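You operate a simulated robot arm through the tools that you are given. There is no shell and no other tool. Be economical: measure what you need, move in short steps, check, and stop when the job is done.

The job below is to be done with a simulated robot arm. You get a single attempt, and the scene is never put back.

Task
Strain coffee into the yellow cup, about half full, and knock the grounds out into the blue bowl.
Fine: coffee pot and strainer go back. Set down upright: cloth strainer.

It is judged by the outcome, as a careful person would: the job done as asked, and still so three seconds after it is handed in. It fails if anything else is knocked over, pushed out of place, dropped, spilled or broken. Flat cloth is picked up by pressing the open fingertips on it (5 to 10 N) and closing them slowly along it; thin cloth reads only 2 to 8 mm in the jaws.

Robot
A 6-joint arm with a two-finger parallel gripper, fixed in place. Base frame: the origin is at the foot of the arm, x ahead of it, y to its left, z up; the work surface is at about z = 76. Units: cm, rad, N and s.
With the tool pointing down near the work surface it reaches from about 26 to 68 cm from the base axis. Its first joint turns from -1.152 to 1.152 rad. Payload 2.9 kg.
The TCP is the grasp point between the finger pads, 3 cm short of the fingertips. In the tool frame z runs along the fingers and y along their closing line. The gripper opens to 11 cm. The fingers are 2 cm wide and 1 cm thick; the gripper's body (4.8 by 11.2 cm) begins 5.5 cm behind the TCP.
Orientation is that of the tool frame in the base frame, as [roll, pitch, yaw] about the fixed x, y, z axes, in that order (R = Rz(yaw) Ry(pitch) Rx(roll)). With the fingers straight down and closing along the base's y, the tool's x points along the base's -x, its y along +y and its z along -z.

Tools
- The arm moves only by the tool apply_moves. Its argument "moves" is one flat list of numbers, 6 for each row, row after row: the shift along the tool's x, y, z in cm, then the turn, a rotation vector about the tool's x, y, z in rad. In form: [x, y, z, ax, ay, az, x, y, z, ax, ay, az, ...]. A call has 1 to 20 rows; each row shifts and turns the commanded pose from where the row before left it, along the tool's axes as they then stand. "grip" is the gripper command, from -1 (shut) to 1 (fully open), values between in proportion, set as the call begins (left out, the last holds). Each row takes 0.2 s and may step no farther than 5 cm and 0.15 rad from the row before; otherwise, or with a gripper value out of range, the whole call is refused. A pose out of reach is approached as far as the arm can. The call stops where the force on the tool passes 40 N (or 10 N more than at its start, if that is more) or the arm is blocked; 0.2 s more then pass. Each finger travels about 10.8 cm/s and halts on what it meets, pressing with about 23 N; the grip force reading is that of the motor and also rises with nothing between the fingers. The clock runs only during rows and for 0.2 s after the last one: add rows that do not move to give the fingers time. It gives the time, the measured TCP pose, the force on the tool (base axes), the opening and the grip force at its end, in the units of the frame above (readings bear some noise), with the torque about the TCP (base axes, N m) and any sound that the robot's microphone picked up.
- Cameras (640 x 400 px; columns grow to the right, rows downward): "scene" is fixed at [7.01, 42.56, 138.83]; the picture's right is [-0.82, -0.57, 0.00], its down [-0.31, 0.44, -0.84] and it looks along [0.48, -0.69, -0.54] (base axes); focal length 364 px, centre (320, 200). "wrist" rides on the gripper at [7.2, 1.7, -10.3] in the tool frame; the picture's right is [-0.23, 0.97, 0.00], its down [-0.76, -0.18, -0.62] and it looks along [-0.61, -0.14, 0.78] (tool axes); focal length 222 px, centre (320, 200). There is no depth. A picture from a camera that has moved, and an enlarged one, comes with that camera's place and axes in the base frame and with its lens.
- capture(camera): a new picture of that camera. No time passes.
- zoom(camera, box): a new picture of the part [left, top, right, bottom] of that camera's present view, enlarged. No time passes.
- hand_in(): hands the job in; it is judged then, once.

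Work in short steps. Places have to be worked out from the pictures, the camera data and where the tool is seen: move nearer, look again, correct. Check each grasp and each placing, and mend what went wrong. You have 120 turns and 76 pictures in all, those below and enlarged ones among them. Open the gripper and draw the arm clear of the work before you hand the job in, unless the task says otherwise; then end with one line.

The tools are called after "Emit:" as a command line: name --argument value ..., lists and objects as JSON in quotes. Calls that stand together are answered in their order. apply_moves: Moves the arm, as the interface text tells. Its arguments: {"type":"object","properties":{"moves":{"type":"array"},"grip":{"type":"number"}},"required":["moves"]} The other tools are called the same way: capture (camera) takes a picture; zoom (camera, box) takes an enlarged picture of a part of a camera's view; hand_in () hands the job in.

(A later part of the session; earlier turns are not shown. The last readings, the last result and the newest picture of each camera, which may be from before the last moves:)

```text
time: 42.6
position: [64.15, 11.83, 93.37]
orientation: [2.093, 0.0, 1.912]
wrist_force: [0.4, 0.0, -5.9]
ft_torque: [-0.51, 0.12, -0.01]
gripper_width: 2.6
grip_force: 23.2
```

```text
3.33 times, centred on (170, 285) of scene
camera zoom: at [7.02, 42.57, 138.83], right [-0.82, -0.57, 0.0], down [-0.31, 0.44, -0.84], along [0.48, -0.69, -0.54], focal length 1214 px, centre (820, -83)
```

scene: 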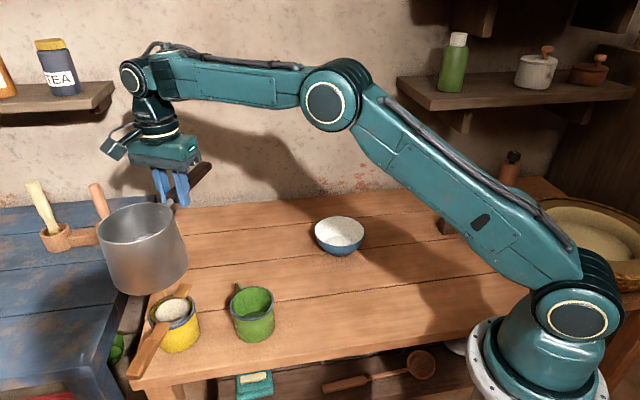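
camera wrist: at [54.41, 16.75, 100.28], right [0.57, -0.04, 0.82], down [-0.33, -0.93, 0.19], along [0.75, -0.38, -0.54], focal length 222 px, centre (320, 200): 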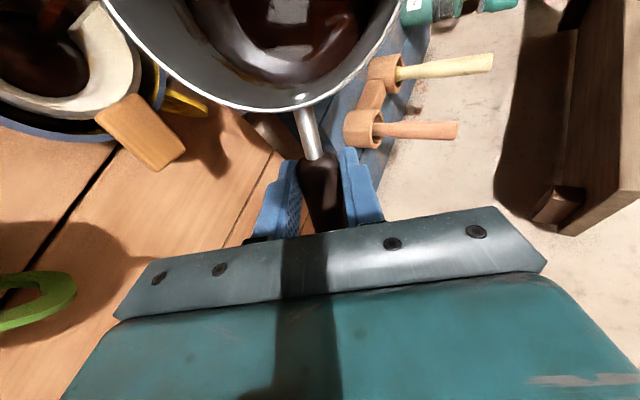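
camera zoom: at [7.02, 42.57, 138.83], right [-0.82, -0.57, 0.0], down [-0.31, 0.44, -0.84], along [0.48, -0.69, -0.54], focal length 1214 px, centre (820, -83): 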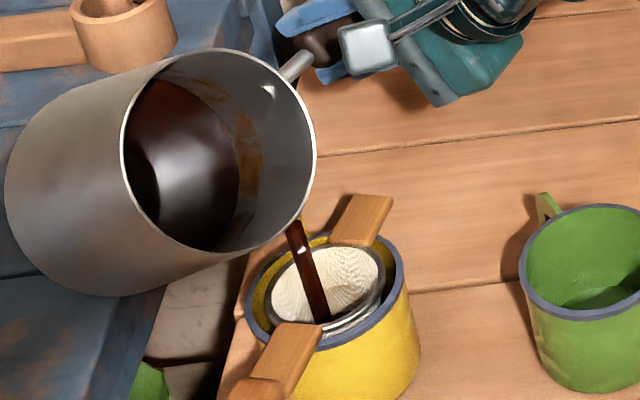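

The stream now lands well inside. I'll wait, tilt a bit further, and check strainer level and weight.

Emit:
apply_moves --moves '[0, 0, 0, 0, 0, 0, 0, 0, 0, 0, 0, 0, 0, 0.03, -0.28, -0.05, 0, 0, 0, 0, 0, 0, 0, 0]'

Emit:
apply_moves --moves '[0, 0, 0, 0, 0, 0, 0, 0, 0, 0, 0, 0]'

Emit:
zoom --camera "scene" --box '[130, 225, 210, 345]'

Emit:
zoom --camera "wrist" --box '[0, 0, 240, 150]'

```text
time: 43.6
position: [64.04, 11.72, 93.61]
orientation: [2.042, -0.001, 1.912]
wrist_force: [-0.2, 0.0, -5.0]
ft_torque: [-0.49, 0.13, 0.0]
gripper_width: 2.57
grip_force: 23.8
```

```text
time: 44.2
position: [63.94, 11.75, 93.61]
orientation: [2.042, -0.002, 1.91]
wrist_force: [0.7, 0.2, -4.3]
ft_torque: [-0.46, 0.12, -0.03]
gripper_width: 2.59
grip_force: 23.1
```

```text
3.33 times, centred on (170, 285) of scene
camera zoom: at [7.02, 42.57, 138.83], right [-0.82, -0.57, 0.0], down [-0.31, 0.44, -0.84], along [0.48, -0.69, -0.54], focal length 1214 px, centre (820, -83)
```

zoom: 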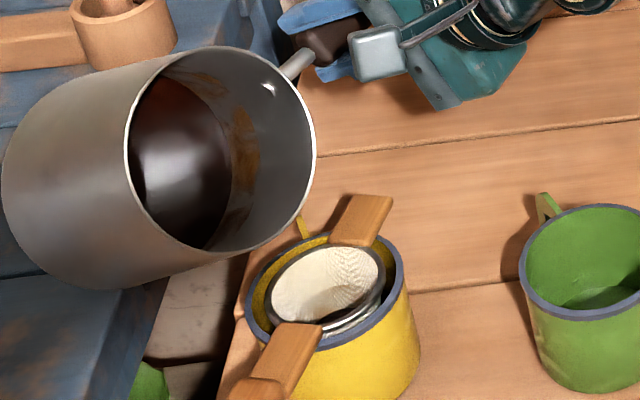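

```text
2.67 times, centred on (120, 75) of wrist
camera zoom: at [53.61, 15.7, 99.82], right [0.49, -0.07, 0.87], down [-0.34, -0.93, 0.13], along [0.8, -0.36, -0.48], focal length 592 px, centre (853, 533)
```

zoom: 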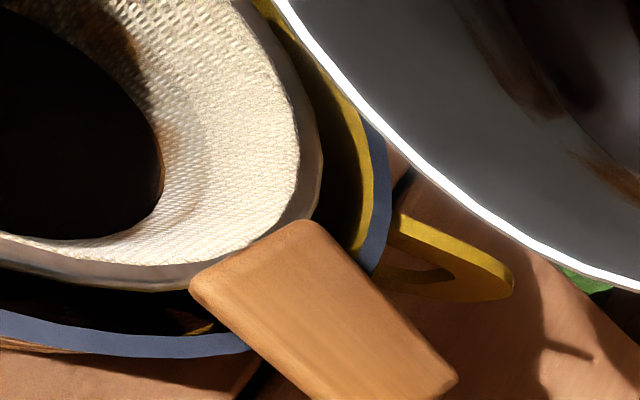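

About 100 g appears to have moved so far, judging by the torque, and the strainer is handling it. I'll keep tilting in small steps.

Emit:
apply_moves --moves '[0, 0.03, -0.28, -0.05, 0, 0, 0, 0, 0, 0, 0, 0, 0, 0, 0, 0, 0, 0, 0, 0, 0, 0, 0, 0]'

Emit:
apply_moves --moves '[0, 0, 0, 0, 0, 0]'

Emit:
apply_moves --moves '[0, 0.03, -0.28, -0.05, 0, 0, 0, 0, 0, 0, 0, 0, 0, 0, 0, 0, 0, 0]'

Emit:
zoom --camera "scene" --box '[130, 225, 210, 345]'

```text
time: 45.2
position: [63.64, 11.52, 93.8]
orientation: [1.995, 0.001, 1.91]
wrist_force: [-0.4, -0.4, -4.9]
ft_torque: [-0.45, 0.11, 0.0]
gripper_width: 2.58
grip_force: 23.2
```

```text
time: 45.6
position: [63.8, 11.61, 93.79]
orientation: [1.994, 0.0, 1.911]
wrist_force: [-1.4, -0.4, -3.8]
ft_torque: [-0.43, 0.13, 0.01]
gripper_width: 2.6
grip_force: 23.1
```

```text
time: 46.4
position: [63.42, 11.5, 93.97]
orientation: [1.943, 0.001, 1.91]
wrist_force: [1.1, 1.1, -3.4]
ft_torque: [-0.44, 0.08, 0.0]
gripper_width: 2.62
grip_force: 22.6
```

```text
3.33 times, centred on (170, 285) of scene
camera zoom: at [7.02, 42.57, 138.83], right [-0.82, -0.57, 0.0], down [-0.31, 0.44, -0.84], along [0.48, -0.69, -0.54], focal length 1214 px, centre (820, -83)
```

zoom: 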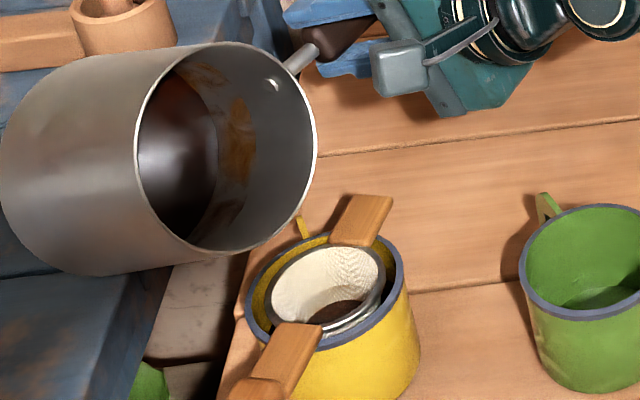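

The strainer level has come up a bit. I'll wait to let it drain and take several readings.

Emit:
apply_moves --moves '[0, 0, 0, 0, 0, 0, 0, 0, 0, 0, 0, 0, 0, 0, 0, 0, 0, 0]'

Emit:
apply_moves --moves '[0, 0, 0, 0, 0, 0, 0, 0, 0, 0, 0, 0, 0, 0, 0, 0, 0, 0]'

Emit:
zoom --camera "scene" --box '[145, 265, 210, 335]'

Emit:
zoom --camera "wrist" --box '[0, 0, 240, 150]'

```text
time: 47.2
position: [63.43, 11.53, 93.96]
orientation: [1.941, 0.0, 1.911]
wrist_force: [0.3, 0.6, -3.5]
ft_torque: [-0.44, 0.12, -0.01]
gripper_width: 2.59
grip_force: 22.8
```

```text
time: 48.0
position: [63.44, 11.5, 93.96]
orientation: [1.942, 0.0, 1.911]
wrist_force: [0.4, 0.4, -4.3]
ft_torque: [-0.43, 0.08, -0.02]
gripper_width: 2.57
grip_force: 22.9
```

```text
5.71 times, centred on (178, 300) of scene
camera zoom: at [7.02, 42.57, 138.83], right [-0.82, -0.57, 0.0], down [-0.31, 0.44, -0.84], along [0.48, -0.69, -0.54], focal length 2082 px, centre (1134, -371)
```

zoom: 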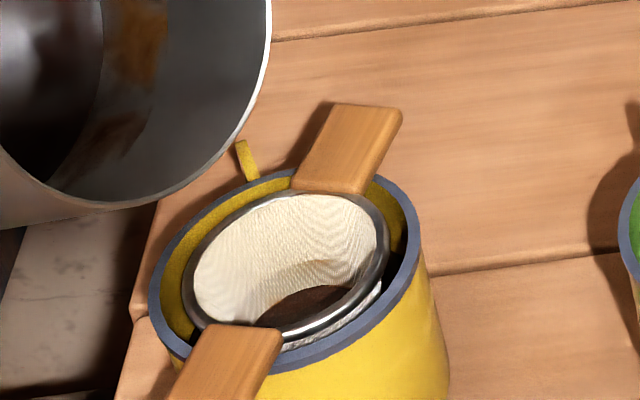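

```text
2.67 times, centred on (120, 75) of wrist
camera zoom: at [52.62, 15.39, 99.25], right [0.41, -0.1, 0.91], down [-0.35, -0.93, 0.06], along [0.84, -0.35, -0.42], focal length 592 px, centre (853, 533)
```

zoom: 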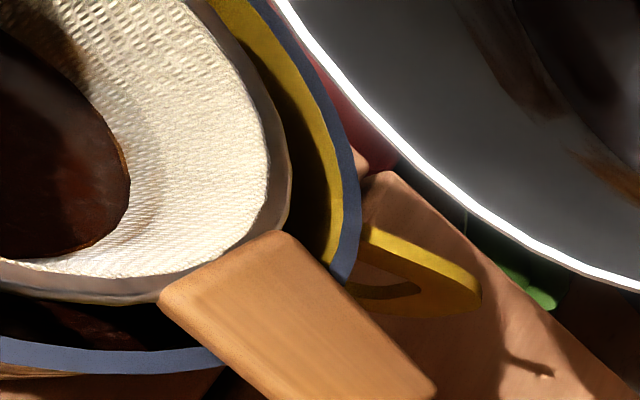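

I'll zoom into the gap between strainer and cup to try to read the coffee level there.

Emit:
zoom --camera "wrist" --box '[0, 70, 112, 140]'

```text
5.71 times, centred on (56, 105) of wrist
camera zoom: at [52.62, 15.39, 99.25], right [0.41, -0.1, 0.91], down [-0.35, -0.93, 0.06], along [0.84, -0.35, -0.42], focal length 1269 px, centre (1829, 743)
```

zoom: 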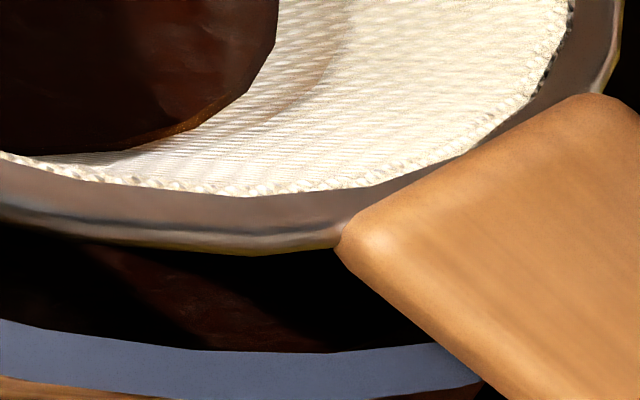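

The strainer level reads about z≈82.3, so it's probably still draining. I'll wait two seconds and compare.

Emit:
apply_moves --moves '[0, 0, 0, 0, 0, 0, 0, 0, 0, 0, 0, 0, 0, 0, 0, 0, 0, 0, 0, 0, 0, 0, 0, 0, 0, 0, 0, 0, 0, 0, 0, 0, 0, 0, 0, 0, 0, 0, 0, 0, 0, 0, 0, 0, 0, 0, 0, 0, 0, 0, 0, 0, 0, 0]'

Emit:
zoom --camera "wrist" --box '[0, 0, 160, 140]'

```text
time: 50.0
position: [63.56, 11.67, 93.96]
orientation: [1.942, -0.001, 1.909]
wrist_force: [-0.9, -0.3, -4.9]
ft_torque: [-0.4, 0.07, 0.0]
gripper_width: 2.59
grip_force: 22.7
```

```text
2.86 times, centred on (80, 70) of wrist
camera zoom: at [52.62, 15.39, 99.24], right [0.41, -0.1, 0.91], down [-0.35, -0.93, 0.06], along [0.84, -0.35, -0.42], focal length 635 px, centre (1006, 571)
```

zoom: 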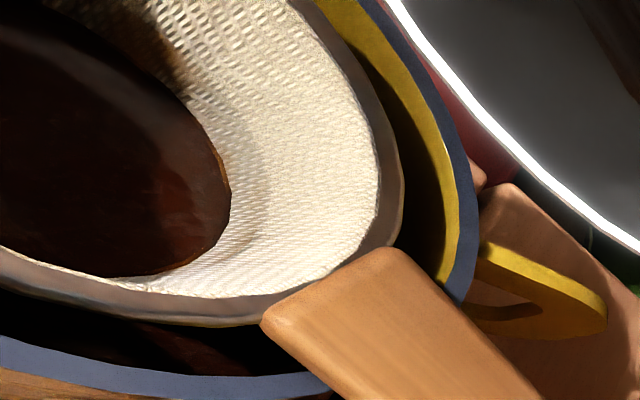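

The strainer level is steady, so it has equalised with the cup or only wet grounds remain. By the scene view it's at z≈80.2–80.5, close to half. I'll roll the pot upright about its lip while rising, then look down into the cup.

Emit:
apply_moves --moves '[0, 0.78, 0.24, 0.1, 0, 0, 0, 0.74, 0.16, 0.1, 0, 0, 0, 0.7, 0.08, 0.1, 0, 0, 0, 0.64, 0, 0.1, 0, 0, 0, 0.585, -0.06, 0.1, 0, 0, 0, 0.52, -0.12, 0.1, 0, 0, 0, 0.45, -0.18, 0.1, 0, 0, 0, 0.37, -0.225, 0.1, 0, 0, 0, 0.29, -0.26, 0.1, 0, 0, 0, 0.21, -0.295, 0.1, 0, 0, 0, 0.12, -0.32, 0.1, 0, 0, 0, 0.03, -0.33, 0.1, 0, 0, 0, 0, 0, 0, 0, 0]'

Emit:
capture --camera "scene"

Emit:
capture --camera "wrist"

```text
time: 52.8
position: [66.57, 12.57, 99.18]
orientation: [3.095, 0.004, 1.911]
wrist_force: [0.2, -0.1, -3.1]
ft_torque: [-0.34, -0.12, -0.02]
gripper_width: 2.56
grip_force: 23.5
```

```text
26 pictures are left
```

scene: 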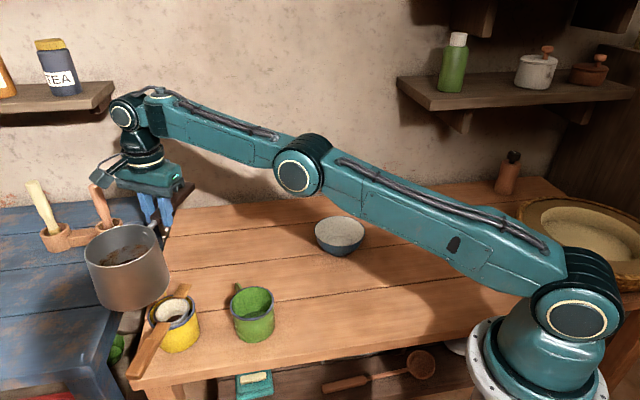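

```text
25 pictures are left
camera wrist: at [65.23, 19.84, 109.38], right [0.99, 0.11, 0.05], down [0.06, -0.78, 0.62], along [0.11, -0.61, -0.79], focal length 222 px, centre (320, 200)
```

wrist: 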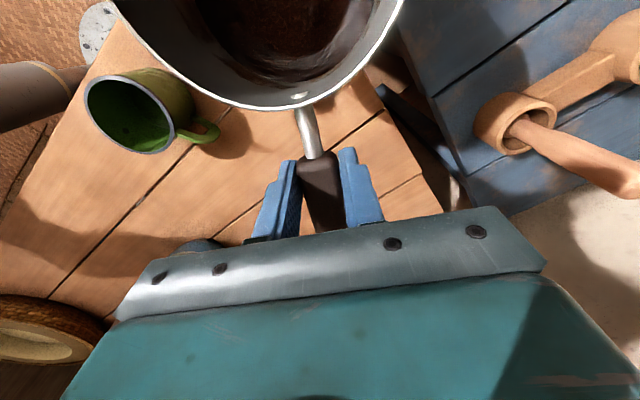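

The pot is upright, slightly at the reach limit. I'll move it inward and up, then take a few static readings to weigh it.

Emit:
apply_moves --moves '[0, -1.5, -2, 0, 0, 0, 0, -2, -2, 0.0, 0, 0, 0, -2, -2, 0, 0, 0, 0, 0, 0, 0, 0, 0, 0, 0, 0, 0, 0, 0]'

Emit:
apply_moves --moves '[0, 0, 0, 0, 0, 0]'

Emit:
apply_moves --moves '[0, 0, 0, 0, 0, 0]'

Emit:
apply_moves --moves '[0, 0, 0, 0, 0, 0]'

Emit:
zoom --camera "scene" --box '[130, 260, 220, 350]'

```text
time: 54.0
position: [61.13, 10.71, 105.33]
orientation: [-3.14, 0.0, 1.911]
wrist_force: [0.3, 1.1, -3.6]
ft_torque: [-0.34, -0.1, -0.03]
gripper_width: 2.58
grip_force: 22.7
```

```text
time: 54.4
position: [61.15, 10.85, 105.27]
orientation: [-3.14, -0.002, 1.911]
wrist_force: [0.6, 0.0, -3.0]
ft_torque: [-0.32, -0.13, 0.0]
gripper_width: 2.6
grip_force: 22.4
```

```text
time: 54.8
position: [61.11, 10.8, 105.21]
orientation: [-3.141, 0.0, 1.911]
wrist_force: [-0.7, -0.5, -4.7]
ft_torque: [-0.34, -0.11, -0.01]
gripper_width: 2.59
grip_force: 23.4
```

```text
time: 55.2
position: [61.11, 10.89, 105.16]
orientation: [-3.139, -0.002, 1.911]
wrist_force: [-0.7, 0.7, -3.9]
ft_torque: [-0.36, -0.11, 0.01]
gripper_width: 2.56
grip_force: 23.6
```

```text
4.44 times, centred on (175, 305) of scene
camera zoom: at [7.02, 42.57, 138.83], right [-0.82, -0.57, 0.0], down [-0.31, 0.44, -0.84], along [0.48, -0.69, -0.54], focal length 1619 px, centre (964, -267)
```

zoom: 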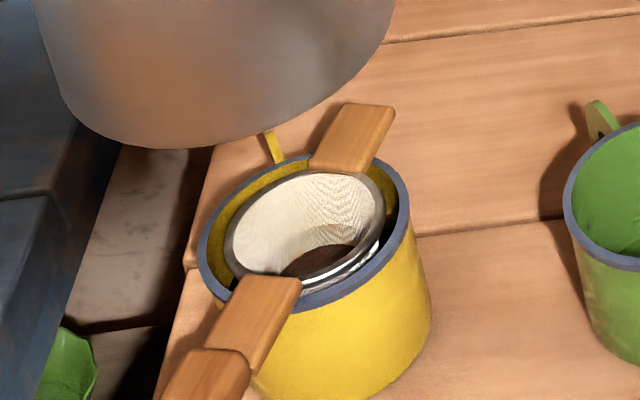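

The readings suggest roughly 150–230 g poured, which agrees with a level near half. I'll carry the pot back above its original spot and restore its heading.

Emit:
apply_moves --moves '[-1.756, -2.37, 0, 0, 0, 0, -1.756, -2.37, 0, 0, 0, 0, -1.756, -2.37, 0, 0, 0, 0, -1.756, -2.37, 0, 0, 0, 0, -1.756, -2.37, 0, 0, 0, 0, -1.756, -2.37, 0, 0, 0, 0, -1.756, -2.37, 0, 0, 0, 0, -1.756, -2.37, 0, 0, 0, 0, -1.756, -2.37, 0, 0, 0, 0]'

Emit:
apply_moves --moves '[0, 0, 0, 0, 0, -0.097, 0, 0, 0, 0, 0, -0.097, 0, 0, 0, 0, 0, -0.097, 0, 0, 0, 0, 0, -0.097, 0, 0, 0, 0, 0, -0.097, 0, 0, 0, 0, 0, -0.097, 0, 0, 0, 0, 0, -0.097, 0, 0, 0, 0, 0, -0.097, 0, 0, 0, 0, 0, -0.097, 0, 0, 0, 0, 0, -0.097, 0, 0, 0, 0, 0, 0]'

```text
time: 57.2
position: [46.59, -11.27, 105.39]
orientation: [-3.139, 0.001, 1.913]
wrist_force: [0.3, 0.1, -3.9]
ft_torque: [-0.33, -0.12, 0.02]
gripper_width: 2.59
grip_force: 22.7
```

```text
time: 59.6
position: [46.61, -11.21, 105.21]
orientation: [3.141, -0.002, 2.883]
wrist_force: [0.0, 0.6, -4.1]
ft_torque: [-0.05, -0.34, 0.0]
gripper_width: 2.61
grip_force: 22.7
```

I'll correct 0.35 cm and go down to just above contact.

Emit:
apply_moves --moves '[0.35, -0.09, 3, 0, 0, 0, 0, 0, 3.5, 0, 0, 0, 0, 0, 3.5, 0, 0, 0, 0, 0, 3.5, 0, 0, 0, 0, 0, 2.5, 0, 0, 0, 0, 0, 1.2, 0, 0, 0, 0, 0, 0.5, 0, 0, 0]'

Emit:
apply_moves --moves '[0, 0, 0.3, 0, 0, 0, 0, 0, 0.3, 0, 0, 0]'

Emit:
apply_moves --moves '[0, 0, 0.2, 0, 0, 0, 0, 0, 0, 0, 0, 0]'

```text
time: 61.2
position: [46.24, -11.1, 87.67]
orientation: [3.14, 0.001, 2.882]
wrist_force: [-0.6, 0.5, -4.7]
ft_torque: [-0.1, -0.34, -0.02]
gripper_width: 2.59
grip_force: 23.4
```

```text
time: 61.8
position: [46.36, -11.21, 86.9]
orientation: [3.142, -0.003, 2.883]
wrist_force: [0.2, 0.1, -3.4]
ft_torque: [-0.09, -0.31, 0.0]
gripper_width: 2.59
grip_force: 22.7
```

```text
time: 62.4
position: [46.2, -11.12, 86.9]
orientation: [-3.141, 0.001, 2.881]
wrist_force: [1.7, 0.8, 4.5]
ft_torque: [0.21, 0.62, -0.1]
gripper_width: 2.59
grip_force: 23.0
```

The pot has touched down, so I'll release and rise.

Emit:
apply_moves --moves '[0, 0, 0, 0, 0, 0, 0, 0, 0, 0, 0, 0, 0, 0, 0, 0, 0, 0]' --grip 0

Emit:
apply_moves --moves '[0, 0, -1, 0, 0, 0, 0, 0, -3, 0, 0, 0, 0, 0, -4, 0, 0, 0, 0, 0, -4, 0, 0, 0, 0, 0, -4, 0, 0, 0, 0, 0, -4, 0, 0, 0]'

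Emit:
capture --camera "wrist"

```text
time: 63.2
position: [46.34, -11.08, 86.75]
orientation: [-3.141, -0.001, 2.882]
wrist_force: [0.3, -0.2, 0.1]
ft_torque: [-0.02, 0.02, -0.01]
gripper_width: 5.52
grip_force: 0.0
```

```text
time: 64.6
position: [45.94, -11.07, 106.84]
orientation: [-3.142, -0.002, 2.882]
wrist_force: [0.2, -0.1, -1.1]
ft_torque: [0.01, -0.02, 0.0]
gripper_width: 5.51
grip_force: 0.1
```

```text
23 pictures are left
camera wrist: at [39.47, -7.6, 117.12], right [0.47, 0.88, 0.0], down [0.69, -0.37, 0.62], along [0.55, -0.29, -0.78], focal length 222 px, centre (320, 200)
```

wrist: 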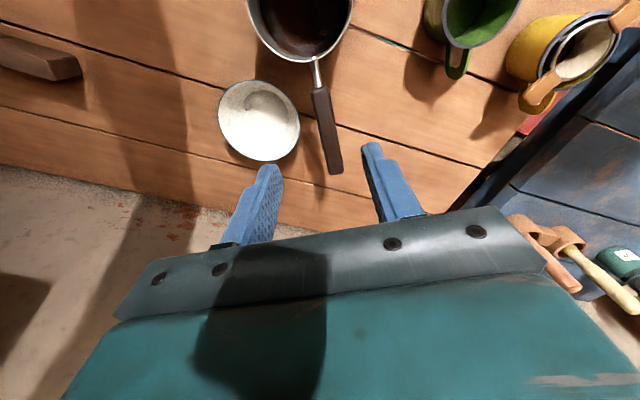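

The pot is back in its place. I'll return above the strainer handle with the same heading as when I released it.

Emit:
apply_moves --moves '[0.459, 4.05, 0, 0, 0, 0, 0.459, 4.05, 0, 0, 0, 0, 0.459, 4.05, 0, 0, 0, 0, 0.459, 4.05, 0, 0, 0, 0, 0.459, 4.05, 0, 0, 0, 0, 0.459, 4.05, 0, 0, 0, 0, 0.459, 4.05, 0, 0, 0, 0, 0.459, 4.05, 0, 0, 0, 0, 0.459, 4.05, 0, 0, 0, 0, 0.459, 4.05, 0, 0, 0, 0]'

Emit:
apply_moves --moves '[0, 0, 0, 0, 0, -0.14125, 0, 0, 0, 0, 0, -0.14125, 0, 0, 0, 0, 0, -0.14125, 0, 0, 0, 0, 0, -0.14125, 0, 0, 0, 0, 0, -0.14125, 0, 0, 0, 0, 0, -0.14125, 0, 0, 0, 0, 0, -0.14125, 0, 0, 0, 0, 0, -0.14125, 0, 0, 0, 0, 0, -0.14125, 0, 0, 0, 0, 0, -0.14125, 0, 0, 0, 0, 0, -0.14125, 0, 0, 0, 0, 0, -0.14125, 0, 0, 0, 0, 0, -0.14125, 0, 0, 0, 0, 0, -0.14125, 0, 0, 0, 0, 0, -0.14125, 0, 0, 0, 0, 0, -0.14125, 0, 0, 2, 0, 0, 0]'

Emit:
capture --camera "wrist"

```text
time: 66.8
position: [52.07, 29.1, 106.77]
orientation: [3.14, 0.0, 2.882]
wrist_force: [0.3, -0.5, 0.8]
ft_torque: [0.0, -0.03, -0.01]
gripper_width: 5.49
grip_force: 0.1
```

```text
time: 70.4
position: [52.35, 29.06, 104.83]
orientation: [3.14, 0.0, -1.14]
wrist_force: [-0.6, 0.1, 0.0]
ft_torque: [-0.02, -0.01, -0.01]
gripper_width: 5.49
grip_force: 0.0
```

```text
22 pictures are left
camera wrist: at [53.82, 21.69, 115.07], right [-0.98, -0.2, 0.0], down [-0.16, 0.77, 0.62], along [-0.13, 0.61, -0.78], focal length 222 px, centre (320, 200)
```

wrist: 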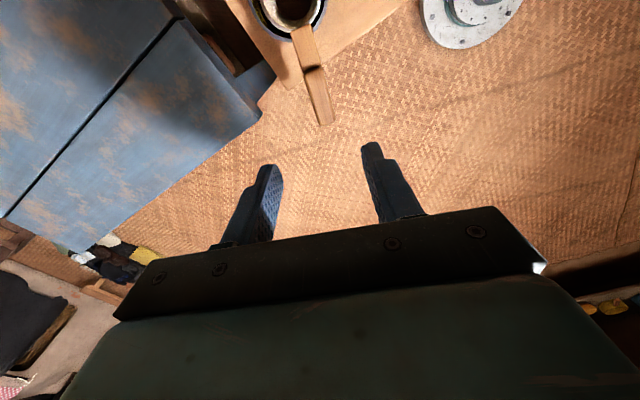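

The handle is still where I left it. I'll go down and grip it.

Emit:
apply_moves --moves '[-0.24, 0.16, 4, 0, 0, 0, 0, 0, 4, 0, 0, 0, 0, 0, 4, 0, 0, 0, 0, 0, 4, 0, 0, 0, 0, 0, 3, 0, 0, 0, 0, 0, 1.5, 0, 0, 0, 0, 0, 1, 0, 0, 0]'

Emit:
apply_moves --moves '[0, 0, 0, 0, 0, 0, 0, 0, 0, 0, 0, 0, 0, 0, 0, 0, 0, 0]' --grip -1

Emit:
apply_moves --moves '[0, 0, -0.5, 0, 0, 0, 0, 0, -1, 0, 0, 0, 0, 0, -1.5, 0, 0, 0, 0, 0, -1.5, 0, 0, 0, 0, 0, -1.5, 0, 0, 0, 0, 0, -1, 0, 0, 0, 0, 0, 0, 0, 0, 0]'

Emit:
zoom --camera "scene" --box '[110, 220, 230, 350]'

```text
time: 72.0
position: [51.95, 29.17, 83.27]
orientation: [-3.141, 0.0, -1.141]
wrist_force: [0.1, 0.5, -0.1]
ft_torque: [0.0, 0.0, 0.01]
gripper_width: 5.48
grip_force: 0.1
```

```text
time: 72.8
position: [51.93, 29.26, 83.29]
orientation: [-3.141, -0.001, -1.141]
wrist_force: [1.5, 0.6, 1.3]
ft_torque: [-0.17, -0.13, 0.29]
gripper_width: 2.6
grip_force: 23.2
```

```text
time: 74.4
position: [52.01, 29.3, 90.41]
orientation: [3.14, 0.001, -1.142]
wrist_force: [0.1, 0.4, -1.2]
ft_torque: [0.06, 0.02, -0.03]
gripper_width: 2.56
grip_force: 22.8
```

```text
3.08 times, centred on (170, 285) of scene
camera zoom: at [7.01, 42.57, 138.83], right [-0.82, -0.57, 0.0], down [-0.31, 0.44, -0.84], along [0.48, -0.69, -0.54], focal length 1121 px, centre (782, -62)
```

zoom: 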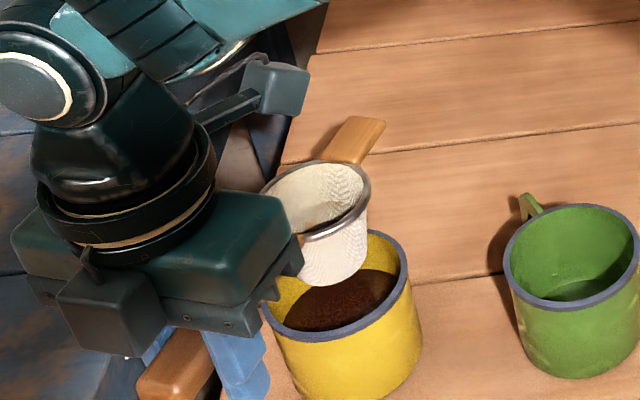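

The coffee sits about 3 cm below the rim, so roughly half full, which is what was asked. I'll let the strainer drip a moment over the cup, lift it, and carry it toward the bowl.

Emit:
apply_moves --moves '[0, 0, 0, 0, 0, 0, 0, 0, 0, 0, 0, 0, 0, 0, 0, 0, 0, 0, 0, 0, 0, 0, 0, 0, 0, 0, 0, 0, 0, 0, 0, 0, 0, 0, 0, 0, 0, 0, 0, 0, 0, 0, 0, 0, 0, 0, 0, 0, 0, 0, 0, 0, 0, 0, 0, 0, -2, 0, 0, 0, 0, 0, -4, 0, 0, 0, 0, 0, -4, 0, 0, 0, 0, 0, -4, 0, 0, 0]'

Emit:
apply_moves --moves '[3.38, 2.324, 0, 0, 0, 0, 3.38, 2.324, 0, 0, 0, 0, 3.38, 2.324, 0, 0, 0, 0, 3.38, 2.324, 0, 0, 0, 0, 3.38, 2.324, 0, 0, 0, 0, 3.38, 2.324, 0, 0, 0, 0, 3.38, 2.324, 0, 0, 0, 0, 3.38, 2.324, 0, 0, 0, 0, 3.38, 2.324, 0, 0, 0, 0, 3.38, 2.324, 0, 0, 0, 0, 3.38, 2.324, 0, 0, 0, 0, 3.38, 2.324, 0, 0, 0, 0, 3.38, 2.324, 0, 0, 0, 0, 3.38, 2.324, 0, 0, 0, 0, 3.38, 2.324, 0, 0, 0, 0]'

Emit:
apply_moves --moves '[0, 0, 0, 0, 0, 0.14, 0, 0, 0, 0, 0, 0.14, 0, 0, 0, 0, 0, 0.14, 0, 0, 0, 0, 0, 0.14, 0, 0, 0, 0, 0, 0.14, 0, 0, 0, 0, 0, 0.14, 0, 0, 0, 0, 0, 0.14, 0, 0, 0, 0, 0, 0.14, 0, 0, 0, 0, 0, 0.14, 0, 0, 0, 0, 0, 0.14, 0, 0, 0, 0, 0, 0.14, 0, 0, 0, 0, 0, 0.14, 0, 0, 0, 0, 0, 0.14, 0, 0, 0, 0, 0, 0.14]'

Emit:
apply_moves --moves '[0, 0, 0, 0, 0, 0.14, 0, 0, 0, 0, 0, 0.14, 0, 0, 0, 0, 0, 0.14, 0, 0, 0, 0, 0, 0.14, 0, 0, 0, 0, 0, 0.14, 0, 0, 0, 0, 0, 0.14, 0, 0, 0, 0, 0, 0.14, 0, 0, 0, 0, 0, 0.14, 0, 0, 0, 0, 0, 0.14, 0, 0, 0, 0, 0, 0.14, 0, 0, 0, 0, 0, 0.14, 0, 0, 0, 0, 0, 0.14, 0, 0, 0, 0, 0, 0.14, 0, 0, 0, 0, 0, 0.14, 0, 0, 0, 0, 0, 0.1]'

Emit:
capture --camera "scene"

Emit:
capture --camera "wrist"

```text
time: 77.2
position: [51.79, 29.2, 104.31]
orientation: [3.141, 0.0, -1.144]
wrist_force: [0.4, 0.0, -0.4]
ft_torque: [0.1, 0.04, 0.0]
gripper_width: 2.6
grip_force: 22.3
```

```text
time: 80.4
position: [41.43, -31.3, 104.3]
orientation: [3.138, 0.001, -1.141]
wrist_force: [0.5, 0.3, -0.4]
ft_torque: [0.11, 0.03, -0.02]
gripper_width: 2.56
grip_force: 22.5
```

```text
time: 83.4
position: [41.39, -31.32, 104.31]
orientation: [3.141, 0.0, -3.104]
wrist_force: [0.2, -0.4, 0.0]
ft_torque: [0.01, -0.1, -0.03]
gripper_width: 2.55
grip_force: 23.4
```

```text
time: 86.6
position: [41.41, -31.28, 104.21]
orientation: [3.14, 0.0, 1.12]
wrist_force: [-0.1, -0.6, -0.9]
ft_torque: [-0.1, 0.0, -0.01]
gripper_width: 2.56
grip_force: 22.9
```

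```text
20 pictures are left
```

scene: 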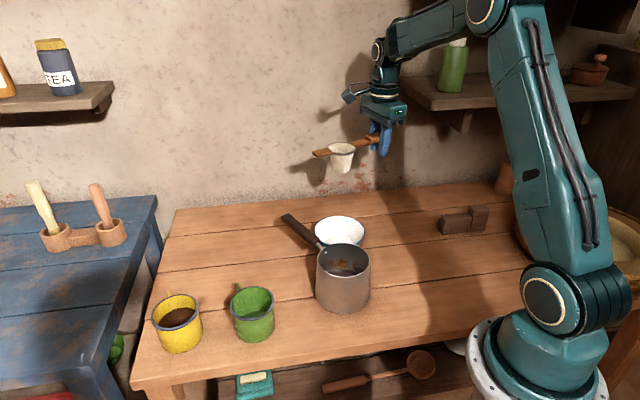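

```text
19 pictures are left
camera wrist: at [46.19, -25.52, 114.57], right [0.78, -0.63, 0.0], down [-0.49, -0.61, 0.62], along [-0.39, -0.48, -0.78], focal length 222 px, centre (320, 200)
```

wrist: 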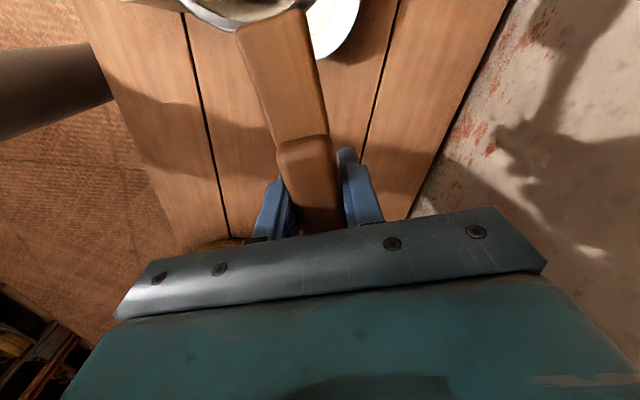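

The strainer mouth is over the bowl. I'll lower to z≈96 and roll about the handle by 1.5 rad, with the tool swinging outward.

Emit:
apply_moves --moves '[0, 0, 4, 0, 0, 0, 0, 0, 4, 0, 0, 0, 0, 0, 0, -0.14, 0, 0, 0, 0, 0, -0.14, 0, 0, 0, 0, 0, -0.14, 0, 0, 0, 0, 0, -0.14, 0, 0, 0, 0, 0, -0.14, 0, 0, 0, 0, 0, -0.14, 0, 0, 0, 0, 0, -0.14, 0, 0, 0, 0, 0, -0.14, 0, 0, 0, 0, 0, -0.14, 0, 0, 0, 0, 0, -0.14, 0, 0, 0, 0, 0, -0.1, 0, 0]'

Emit:
zoom --camera "scene" --box '[250, 60, 500, 280]'

```text
time: 89.4
position: [42.83, -32.68, 97.35]
orientation: [1.646, 0.001, 1.119]
wrist_force: [0.5, -0.3, -0.1]
ft_torque: [-0.12, 0.04, -0.01]
gripper_width: 2.54
grip_force: 23.3
out of reach, approached as far as the arm can: row 13
```

```text
1.82 times, centred on (375, 170) of scene
camera zoom: at [7.01, 42.56, 138.83], right [-0.82, -0.57, 0.0], down [-0.31, 0.44, -0.84], along [0.48, -0.69, -0.54], focal length 662 px, centre (220, 254)
```

zoom: 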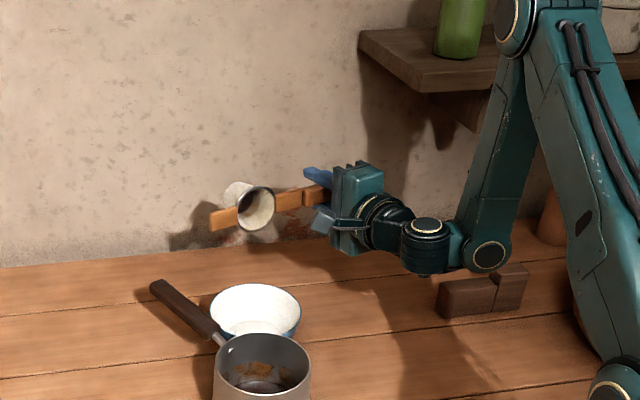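

The arm folds too close to its base this way. I'll swing around the strainer mouth by +1 rad about vertical, so the gripper sits farther out, keeping the strainer over the bowl.

Emit:
apply_moves --moves '[0.05, 0, 1.02, 0, 0.0997, -0.0075, 0.05, 0, 1.02, 0, 0.0997, -0.0075, 0.05, 0, 1.02, 0, 0.0997, -0.0075, 0.05, 0, 1.02, 0, 0.0997, -0.0075, 0.05, 0, 1.02, 0, 0.0997, -0.0075, 0.05, 0, 1.02, 0, 0.0997, -0.0075, 0.05, 0, 1.02, 0, 0.0997, -0.0075, 0.05, 0, 1.02, 0, 0.0997, -0.0075, 0.05, 0, 1.02, 0, 0.0997, -0.0075, 0.05, 0, 1.02, 0, 0.0997, -0.0075]'

Emit:
zoom --camera "scene" --box '[250, 60, 500, 280]'

```text
time: 91.6
position: [53.48, -31.37, 96.71]
orientation: [1.659, 0.003, 2.112]
wrist_force: [0.5, -0.3, -0.1]
ft_torque: [-0.07, -0.06, 0.01]
gripper_width: 2.52
grip_force: 22.9
out of reach, approached as far as the arm can: row 10
```

```text
1.82 times, centred on (375, 170) of scene
camera zoom: at [7.01, 42.56, 138.83], right [-0.82, -0.57, 0.0], down [-0.31, 0.44, -0.84], along [0.48, -0.69, -0.54], focal length 662 px, centre (220, 254)
```

zoom: 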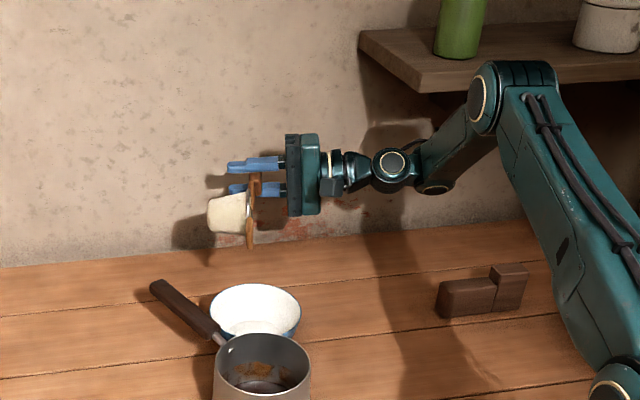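

The strainer is on its side, its mouth facing back toward the bowl centre. I'll try rolling further, with a small rise.

Emit:
apply_moves --moves '[0, 1, 0, -0.14, 0, 0, 0, 1, 0, -0.14, 0, 0, 0, 0.5, 0, -0.14, 0, 0, 0, 0, 0, 0, 0, 0]'

Emit:
zoom --camera "scene" --box '[250, 60, 500, 280]'

```text
time: 92.6
position: [63.44, -30.69, 99.36]
orientation: [1.336, 0.001, 2.096]
wrist_force: [0.2, 0.6, -0.5]
ft_torque: [-0.08, -0.02, 0.01]
gripper_width: 2.51
grip_force: 23.3
out of reach, approached as far as the arm can: row 1, 2, 3
```

```text
1.82 times, centred on (375, 170) of scene
camera zoom: at [7.01, 42.57, 138.83], right [-0.82, -0.57, 0.0], down [-0.31, 0.44, -0.84], along [0.48, -0.69, -0.54], focal length 662 px, centre (220, 254)
```

zoom: 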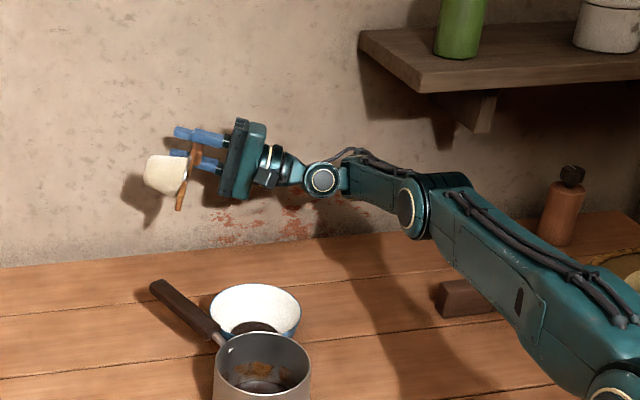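

The arm drifted outward to reach that tilt, but a dark clump is now visible in the bowl. I'll look closely.

Emit:
zoom --camera "scene" --box '[290, 190, 390, 290]'

Emit:
zoom --camera "scene" --box '[290, 100, 360, 150]'

```text
4.00 times, centred on (340, 240) of scene
camera zoom: at [7.01, 42.57, 138.83], right [-0.82, -0.57, 0.0], down [-0.31, 0.44, -0.84], along [0.48, -0.69, -0.54], focal length 1457 px, centre (240, 40)
```

zoom: 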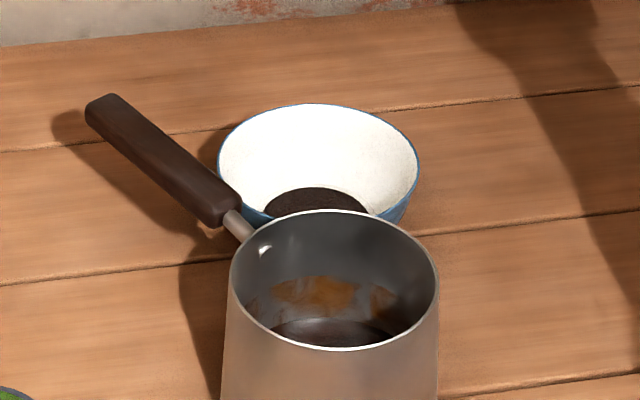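

```text
8.00 times, centred on (325, 125) of scene
camera zoom: at [7.01, 42.57, 138.83], right [-0.82, -0.57, 0.0], down [-0.31, 0.44, -0.84], along [0.48, -0.69, -0.54], focal length 2914 px, centre (280, 800)
```

zoom: 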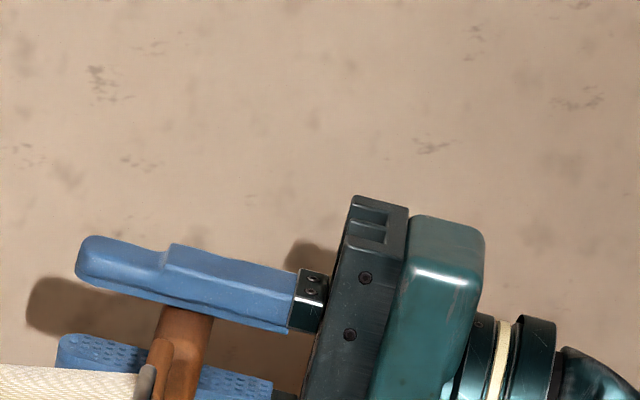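

Grounds are in the bowl. I'll roll back a little and look into the strainer with the wrist camera.

Emit:
apply_moves --moves '[0, 0, 0, 0.14, 0, 0, 0, 0, 0, 0.14, 0, 0, 0, 0, 0, 0.14, 0, 0, 0, 0, 0, 0, 0, 0]'

Emit:
capture --camera "wrist"

```text
time: 93.6
position: [63.38, -30.58, 99.29]
orientation: [1.742, 0.003, 2.096]
wrist_force: [-0.4, 0.6, -1.3]
ft_torque: [-0.07, -0.04, 0.0]
gripper_width: 2.53
grip_force: 23.4
```

```text
13 pictures are left
camera wrist: at [51.24, -29.46, 102.63], right [0.26, -0.11, 0.96], down [-0.17, -0.98, -0.07], along [0.95, -0.15, -0.27], focal length 222 px, centre (320, 200)
```

wrist: 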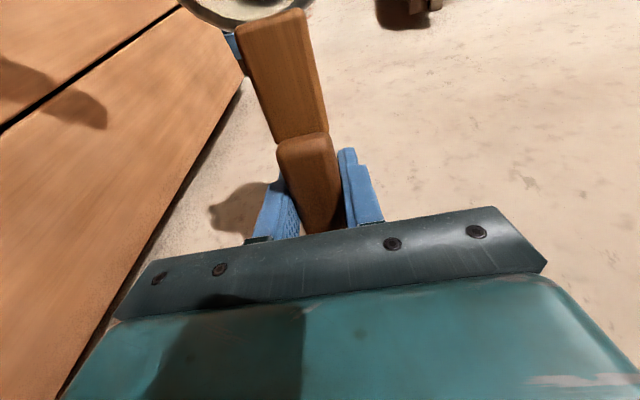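

Emit:
zoom --camera "wrist" --box '[170, 0, 330, 60]'

```text
4.00 times, centred on (250, 30) of wrist
camera zoom: at [51.24, -29.46, 102.63], right [0.26, -0.11, 0.96], down [-0.17, -0.98, -0.07], along [0.95, -0.15, -0.27], focal length 888 px, centre (600, 880)
```

zoom: 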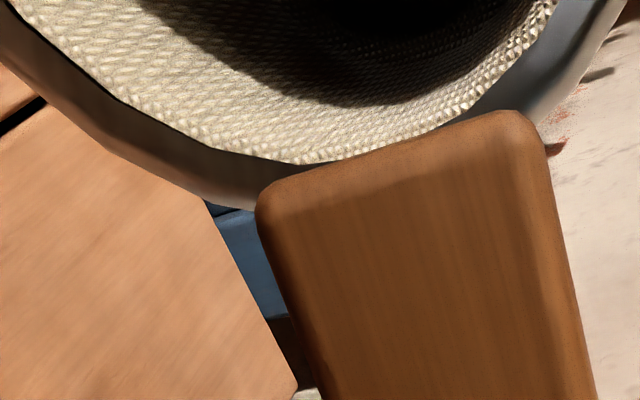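

The interior isn't clear from here. I'll draw back inward, roll upright over the table and look into the strainer from the scene camera.

Emit:
apply_moves --moves '[1.84, -0.45, -2.65, 0, 0, 0, 1.84, -0.45, -2.65, 0, 0, 0, 0, 0, 0, 0.14, 0, 0, 0, 0, 0, 0.14, 0, 0, 0, 0, 0, 0.14, 0, 0, 0, 0, 0, 0.14, 0, 0, 0, 0, 0, 0.14, 0, 0, 0, 0, 0, 0.14, 0, 0, 0, 0, 0, 0.14, 0, 0, 0, 0, 0, 0.14, 0, 0]'

Emit:
zoom --camera "scene" --box '[260, 110, 400, 210]'

```text
time: 95.8
position: [57.02, -30.25, 99.28]
orientation: [2.863, 0.005, 2.098]
wrist_force: [0.5, -0.7, -1.5]
ft_torque: [-0.1, -0.05, 0.01]
gripper_width: 2.56
grip_force: 23.2
```

```text
4.00 times, centred on (330, 160) of scene
camera zoom: at [7.01, 42.56, 138.83], right [-0.82, -0.57, 0.0], down [-0.31, 0.44, -0.84], along [0.48, -0.69, -0.54], focal length 1457 px, centre (280, 360)
```

zoom: 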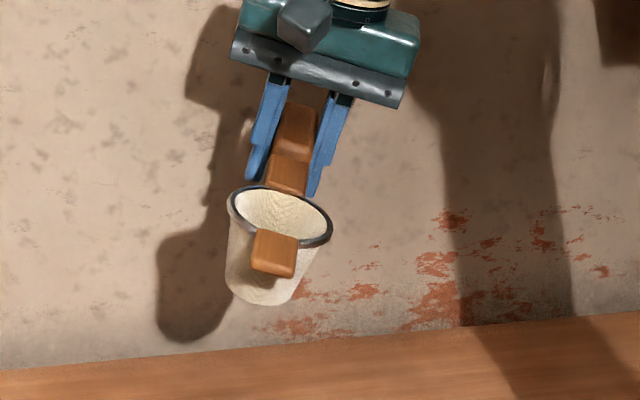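

It's too shallow an angle to see the bottom. I'll go vertical and turn to the final heading (tool x azimuth 3.82), where a slight roll makes the mouth face the scene camera.

Emit:
apply_moves --moves '[0, 0, 0, 0.14, 0, 0, 0, 0, 0, 0.138, 0, 0, 0, 0, 0, 0, 0, -0.1323, 0, 0, 0, 0, 0, -0.1323, 0, 0, 0, 0, 0, -0.1323, 0, 0, 0, 0, 0, -0.1323, 0, 0, 0, 0, 0, -0.1323, 0, 0, 0, 0, 0, -0.1323, 0, 0, 0, 0, 0, -0.1323, 0, 0, 0, 0, 0, -0.1323, 0, 0, 0, 0, 0, -0.1323, 0, 0, 0, 0, 0, -0.1323, 0, 0, 0, 0, 0, -0.1323, 0, 0, 0, 0, 0, -0.1323, 0, 0, 0, 0, 0, -0.1323]'

Emit:
apply_moves --moves '[0, 0, 0, 0.14, 0, 0, 0, 0, 0, 0.14, 0, 0, 0, 0, 0, 0.14, 0, 0, 0, 0, 0, 0.14, 0, 0, 0, 0, 0, 0.14, 0, 0]'

Emit:
zoom --camera "scene" --box '[300, 90, 420, 180]'

```text
time: 99.0
position: [56.88, -30.27, 99.21]
orientation: [-3.138, 0.002, -2.463]
wrist_force: [-0.8, 0.1, -0.5]
ft_torque: [0.08, -0.06, 0.01]
gripper_width: 2.52
grip_force: 23.1
```

```text
time: 100.2
position: [56.88, -30.29, 99.4]
orientation: [-2.436, 0.0, -2.465]
wrist_force: [0.1, 0.0, -0.5]
ft_torque: [0.05, -0.06, 0.01]
gripper_width: 2.54
grip_force: 22.8
```

```text
4.44 times, centred on (360, 135) of scene
camera zoom: at [7.01, 42.56, 138.83], right [-0.82, -0.57, 0.0], down [-0.31, 0.44, -0.84], along [0.48, -0.69, -0.54], focal length 1619 px, centre (142, 489)
```

zoom: 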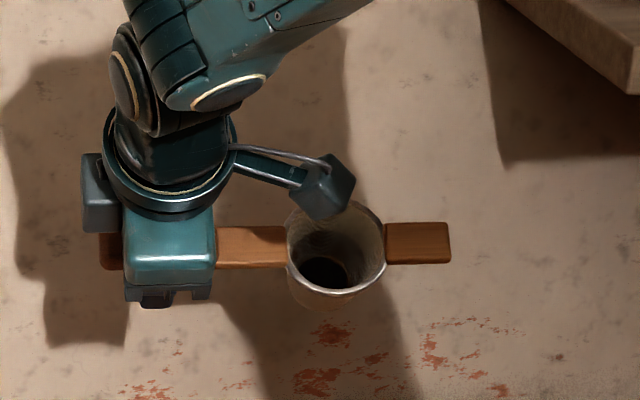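

A dark disc shows at the strainer bottom, so I'll enlarge it.

Emit:
zoom --camera "scene" --box '[350, 132, 380, 152]'

```text
16.00 times, centred on (365, 142) of scene
camera zoom: at [7.01, 42.56, 138.83], right [-0.82, -0.57, 0.0], down [-0.31, 0.44, -0.84], along [0.48, -0.69, -0.54], focal length 5828 px, centre (-400, 1128)
```

zoom: 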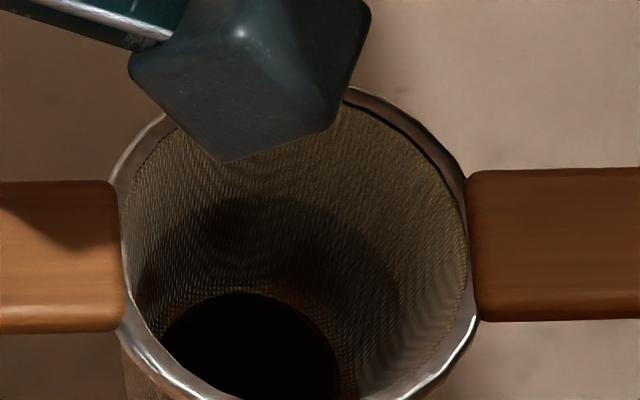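

There may be residue at the bottom, so I'll dump again with more tilt. This time the handle will point radially outward over the bowl, so the roll is about the forearm's direction and the wrist can go past horizontal. First I'll bring it level and set the new heading and position.

Emit:
apply_moves --moves '[0, 0, 0, -0.14, 0, 0, 0, 0, 0, -0.14, 0, 0, 0, 0, 0, -0.14, 0, 0, 0, 0, 0, -0.14, 0, 0, 0, 0, 0, -0.142, 0, 0, -0.98, 4.09, 0, 0, 0, 0, 0, 0, 0, 0, 0, 0.1405, 0, 0, 0, 0, 0, 0.1405, 0, 0, 0, 0, 0, 0.1405, 0, 0, 0, 0, 0, 0.1405, 0, 0, 0, 0, 0, 0.1405, 0, 0, 0, 0, 0, 0.1405, 0, 0, 0, 0, 0, 0.1405, 0, 0, 0, 0, 0, 0.1405]'

Emit:
apply_moves --moves '[0, 0, 0, -0.14, 0, 0, 0, 0, 0, -0.14, 0, 0, 0, 0, 0, -0.14, 0, 0, 0, 0, 0, -0.14, 0, 0, 0, 0, 0, -0.14, 0, 0, 0, 0, 0, -0.14, 0, 0, 0, 0, 0, -0.14, 0, 0, 0, 0, 0, -0.14, 0, 0]'

Emit:
apply_moves --moves '[0, 0, 0, -0.14, 0, 0, 0, 0, 0, -0.14, 0, 0, 0, 0, 0, -0.14, 0, 0]'

Emit:
capture --camera "scene"

```text
time: 103.2
position: [55.16, -26.38, 99.16]
orientation: [3.14, 0.004, 2.691]
wrist_force: [-0.7, 0.6, -0.6]
ft_torque: [-0.02, -0.09, -0.01]
gripper_width: 2.52
grip_force: 23.5
```

```text
time: 105.0
position: [50.3, -19.02, 95.56]
orientation: [2.03, 0.011, 2.681]
wrist_force: [0.2, -0.3, -0.4]
ft_torque: [-0.07, -0.08, 0.0]
gripper_width: 2.53
grip_force: 23.2
out of reach, approached as far as the arm can: row 3, 4, 5, 6, 7, 8
```

```text
time: 105.8
position: [48.45, -13.2, 93.25]
orientation: [1.85, 0.013, 2.662]
wrist_force: [0.0, -0.4, -1.8]
ft_torque: [-0.04, -0.11, -0.02]
gripper_width: 2.54
grip_force: 23.1
out of reach, approached as far as the arm can: row 1, 2, 3
```

```text
8 pictures are left
```

scene: 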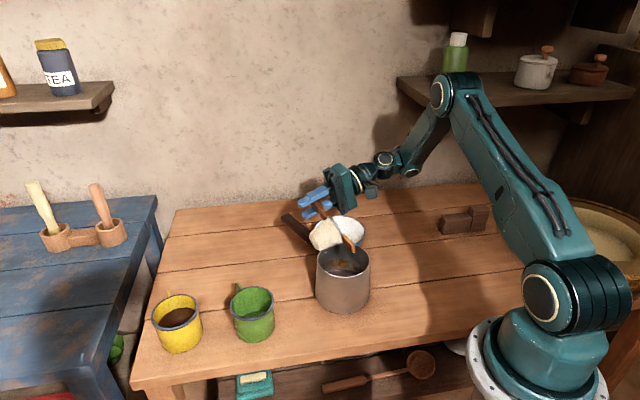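

The solver drifts when I ask for that side, and it's now over the pot. I'll lift straight up and roll back level, clear of it.

Emit:
apply_moves --moves '[0, 3.84, -1.1, 0, 0, 0, 0, 3.84, -1.1, 0, 0, 0, 0, 0, 0, 0.143, 0, 0, 0, 0, 0, 0.143, 0, 0, 0, 0, 0, 0.143, 0, 0, 0, 0, 0, 0.143, 0, 0, 0, 0, 0, 0.143, 0, 0, 0, 0, 0, 0.143, 0, 0, 0, 0, 0, 0.143, 0, 0, 0, 0, 0, 0.143, 0, 0, 0, 0, 0, 0.143, 0, 0]'

```text
time: 108.2
position: [47.83, -11.16, 100.29]
orientation: [3.137, 0.015, 2.662]
wrist_force: [0.5, 0.1, -1.2]
ft_torque: [-0.06, -0.11, 0.02]
gripper_width: 2.54
grip_force: 23.1
out of reach, approached as far as the arm can: row 1, 2
```

Level again at a safe height. I'll go back over the bowl and try the opposite roll, wrist swinging to the left, in small steps.

Emit:
apply_moves --moves '[-3.38, -2.55, -0.3, 0, 0, 0, -3.38, -2.55, -0.3, 0, 0, 0, -3.38, -2.55, -0.3, 0, 0, 0, -3.38, -2.55, -0.3, 0, 0, 0, 0, 0, 0, 0.14, 0, 0, 0, 0, 0, 0.14, 0, 0, 0, 0, 0, 0.14, 0, 0, 0, 0, 0, 0.14, 0, 0]'

Emit:
apply_moves --moves '[0, 0, 0, 0.14, 0, 0, 0, 0, 0, 0.14, 0, 0, 0, 0, 0, 0.14, 0, 0, 0, 0, 0, 0.14, 0, 0]'

```text
time: 110.0
position: [53.26, -24.07, 100.55]
orientation: [-2.585, 0.016, 2.664]
wrist_force: [0.1, -0.4, 0.3]
ft_torque: [-0.02, -0.08, -0.01]
gripper_width: 2.51
grip_force: 22.5
out of reach, approached as far as the arm can: row 6, 7, 8
```

```text
time: 111.0
position: [44.61, -25.68, 96.39]
orientation: [-2.035, 0.019, 2.675]
wrist_force: [-0.5, -0.5, -0.6]
ft_torque: [-0.01, -0.06, -0.02]
gripper_width: 2.52
grip_force: 22.8
out of reach, approached as far as the arm can: row 1, 2, 3, 4
```

Side rolls are barely reachable for this arm, but outward rolls are fine, and extra height should avoid folding the elbow. I'll come level and rise, then use the tangential handle pose over the bowl again, higher up.

Emit:
apply_moves --moves '[0, -4.4, -2.2, 0, 0, 0, 0, 0, 0, -0.138, 0, 0, 0, 0, 0, -0.138, 0, 0, 0, 0, 0, -0.138, 0, 0, 0, 0, 0, -0.138, 0, 0, 0, 0, 0, -0.138, 0, 0, 0, 0, 0, -0.138, 0, 0, 0, 0, 0, -0.138, 0, 0, 0, 0, 0, -0.14, 0, 0, 0, 0, -4, 0, 0, 0, 0, 0, -4, 0, 0, 0]'

```text
time: 113.4
position: [42.14, -26.23, 107.91]
orientation: [-3.133, 0.012, 2.662]
wrist_force: [-0.5, 0.0, -0.9]
ft_torque: [-0.06, -0.1, 0.02]
gripper_width: 2.54
grip_force: 22.8
out of reach, approached as far as the arm can: row 1
```

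Level at z≈108. I'll turn to the tangential heading, position the mouth over the bowl and roll outward.

Emit:
apply_moves --moves '[0, 0, 0, 0, 0, 0.1402, 0, 0, 0, 0, 0, 0.1402, 0, 0, 0, 0, 0, 0.1402, 0, 0, 0, 0, 0, 0.1402, 0, 0, 0, 0, 0, 0.1402, 0, 0, 0, 0, 0, 0.1402, 0, 0, 0, 0, 0, 0.1402, 0, 0, 0, 0, 0, 0.1402, 0, 0, 0, 0, 0, 0.1402, 0, 0, 0, 0, 0, 0.1402, 0, 0, 0, 0, 0, 0.1402, -2.43, 1.29, -2, 0, 0, 0, -2.43, 1.29, -2, 0, 0, 0]'

Emit:
apply_moves --moves '[0, 0, 0, -0.14, 0, 0, 0, 0, 0, -0.14, 0, 0, 0, 0, 0, -0.14, 0, 0, 0, 0, 0, -0.14, 0, 0, 0, 0, 0, -0.14, 0, 0, 0, 0, 0, -0.14, 0, 0, 0, 0, 0, -0.14, 0, 0, 0, 0, 0, -0.14, 0, 0, 0, 0, 0, -0.14, 0, 0, 0, 0, 0, -0.14, 0, 0, 0, 0, 0, -0.14, 0, 0]'

Emit:
apply_moves --moves '[0, 0, 0, -0.1, 0, 0]'

```text
time: 116.2
position: [42.37, -31.49, 112.02]
orientation: [3.13, 0.009, 1.119]
wrist_force: [0.2, 0.0, -0.4]
ft_torque: [-0.07, 0.09, 0.01]
gripper_width: 2.54
grip_force: 22.8
```

```text
time: 118.6
position: [42.5, -31.65, 111.94]
orientation: [1.588, 0.01, 1.12]
wrist_force: [0.6, 0.3, -1.8]
ft_torque: [-0.09, 0.05, 0.01]
gripper_width: 2.53
grip_force: 23.7
```

```text
time: 119.0
position: [42.54, -31.62, 112.0]
orientation: [1.489, 0.011, 1.119]
wrist_force: [0.0, 0.9, -0.4]
ft_torque: [-0.07, 0.05, -0.01]
gripper_width: 2.54
grip_force: 22.7
```

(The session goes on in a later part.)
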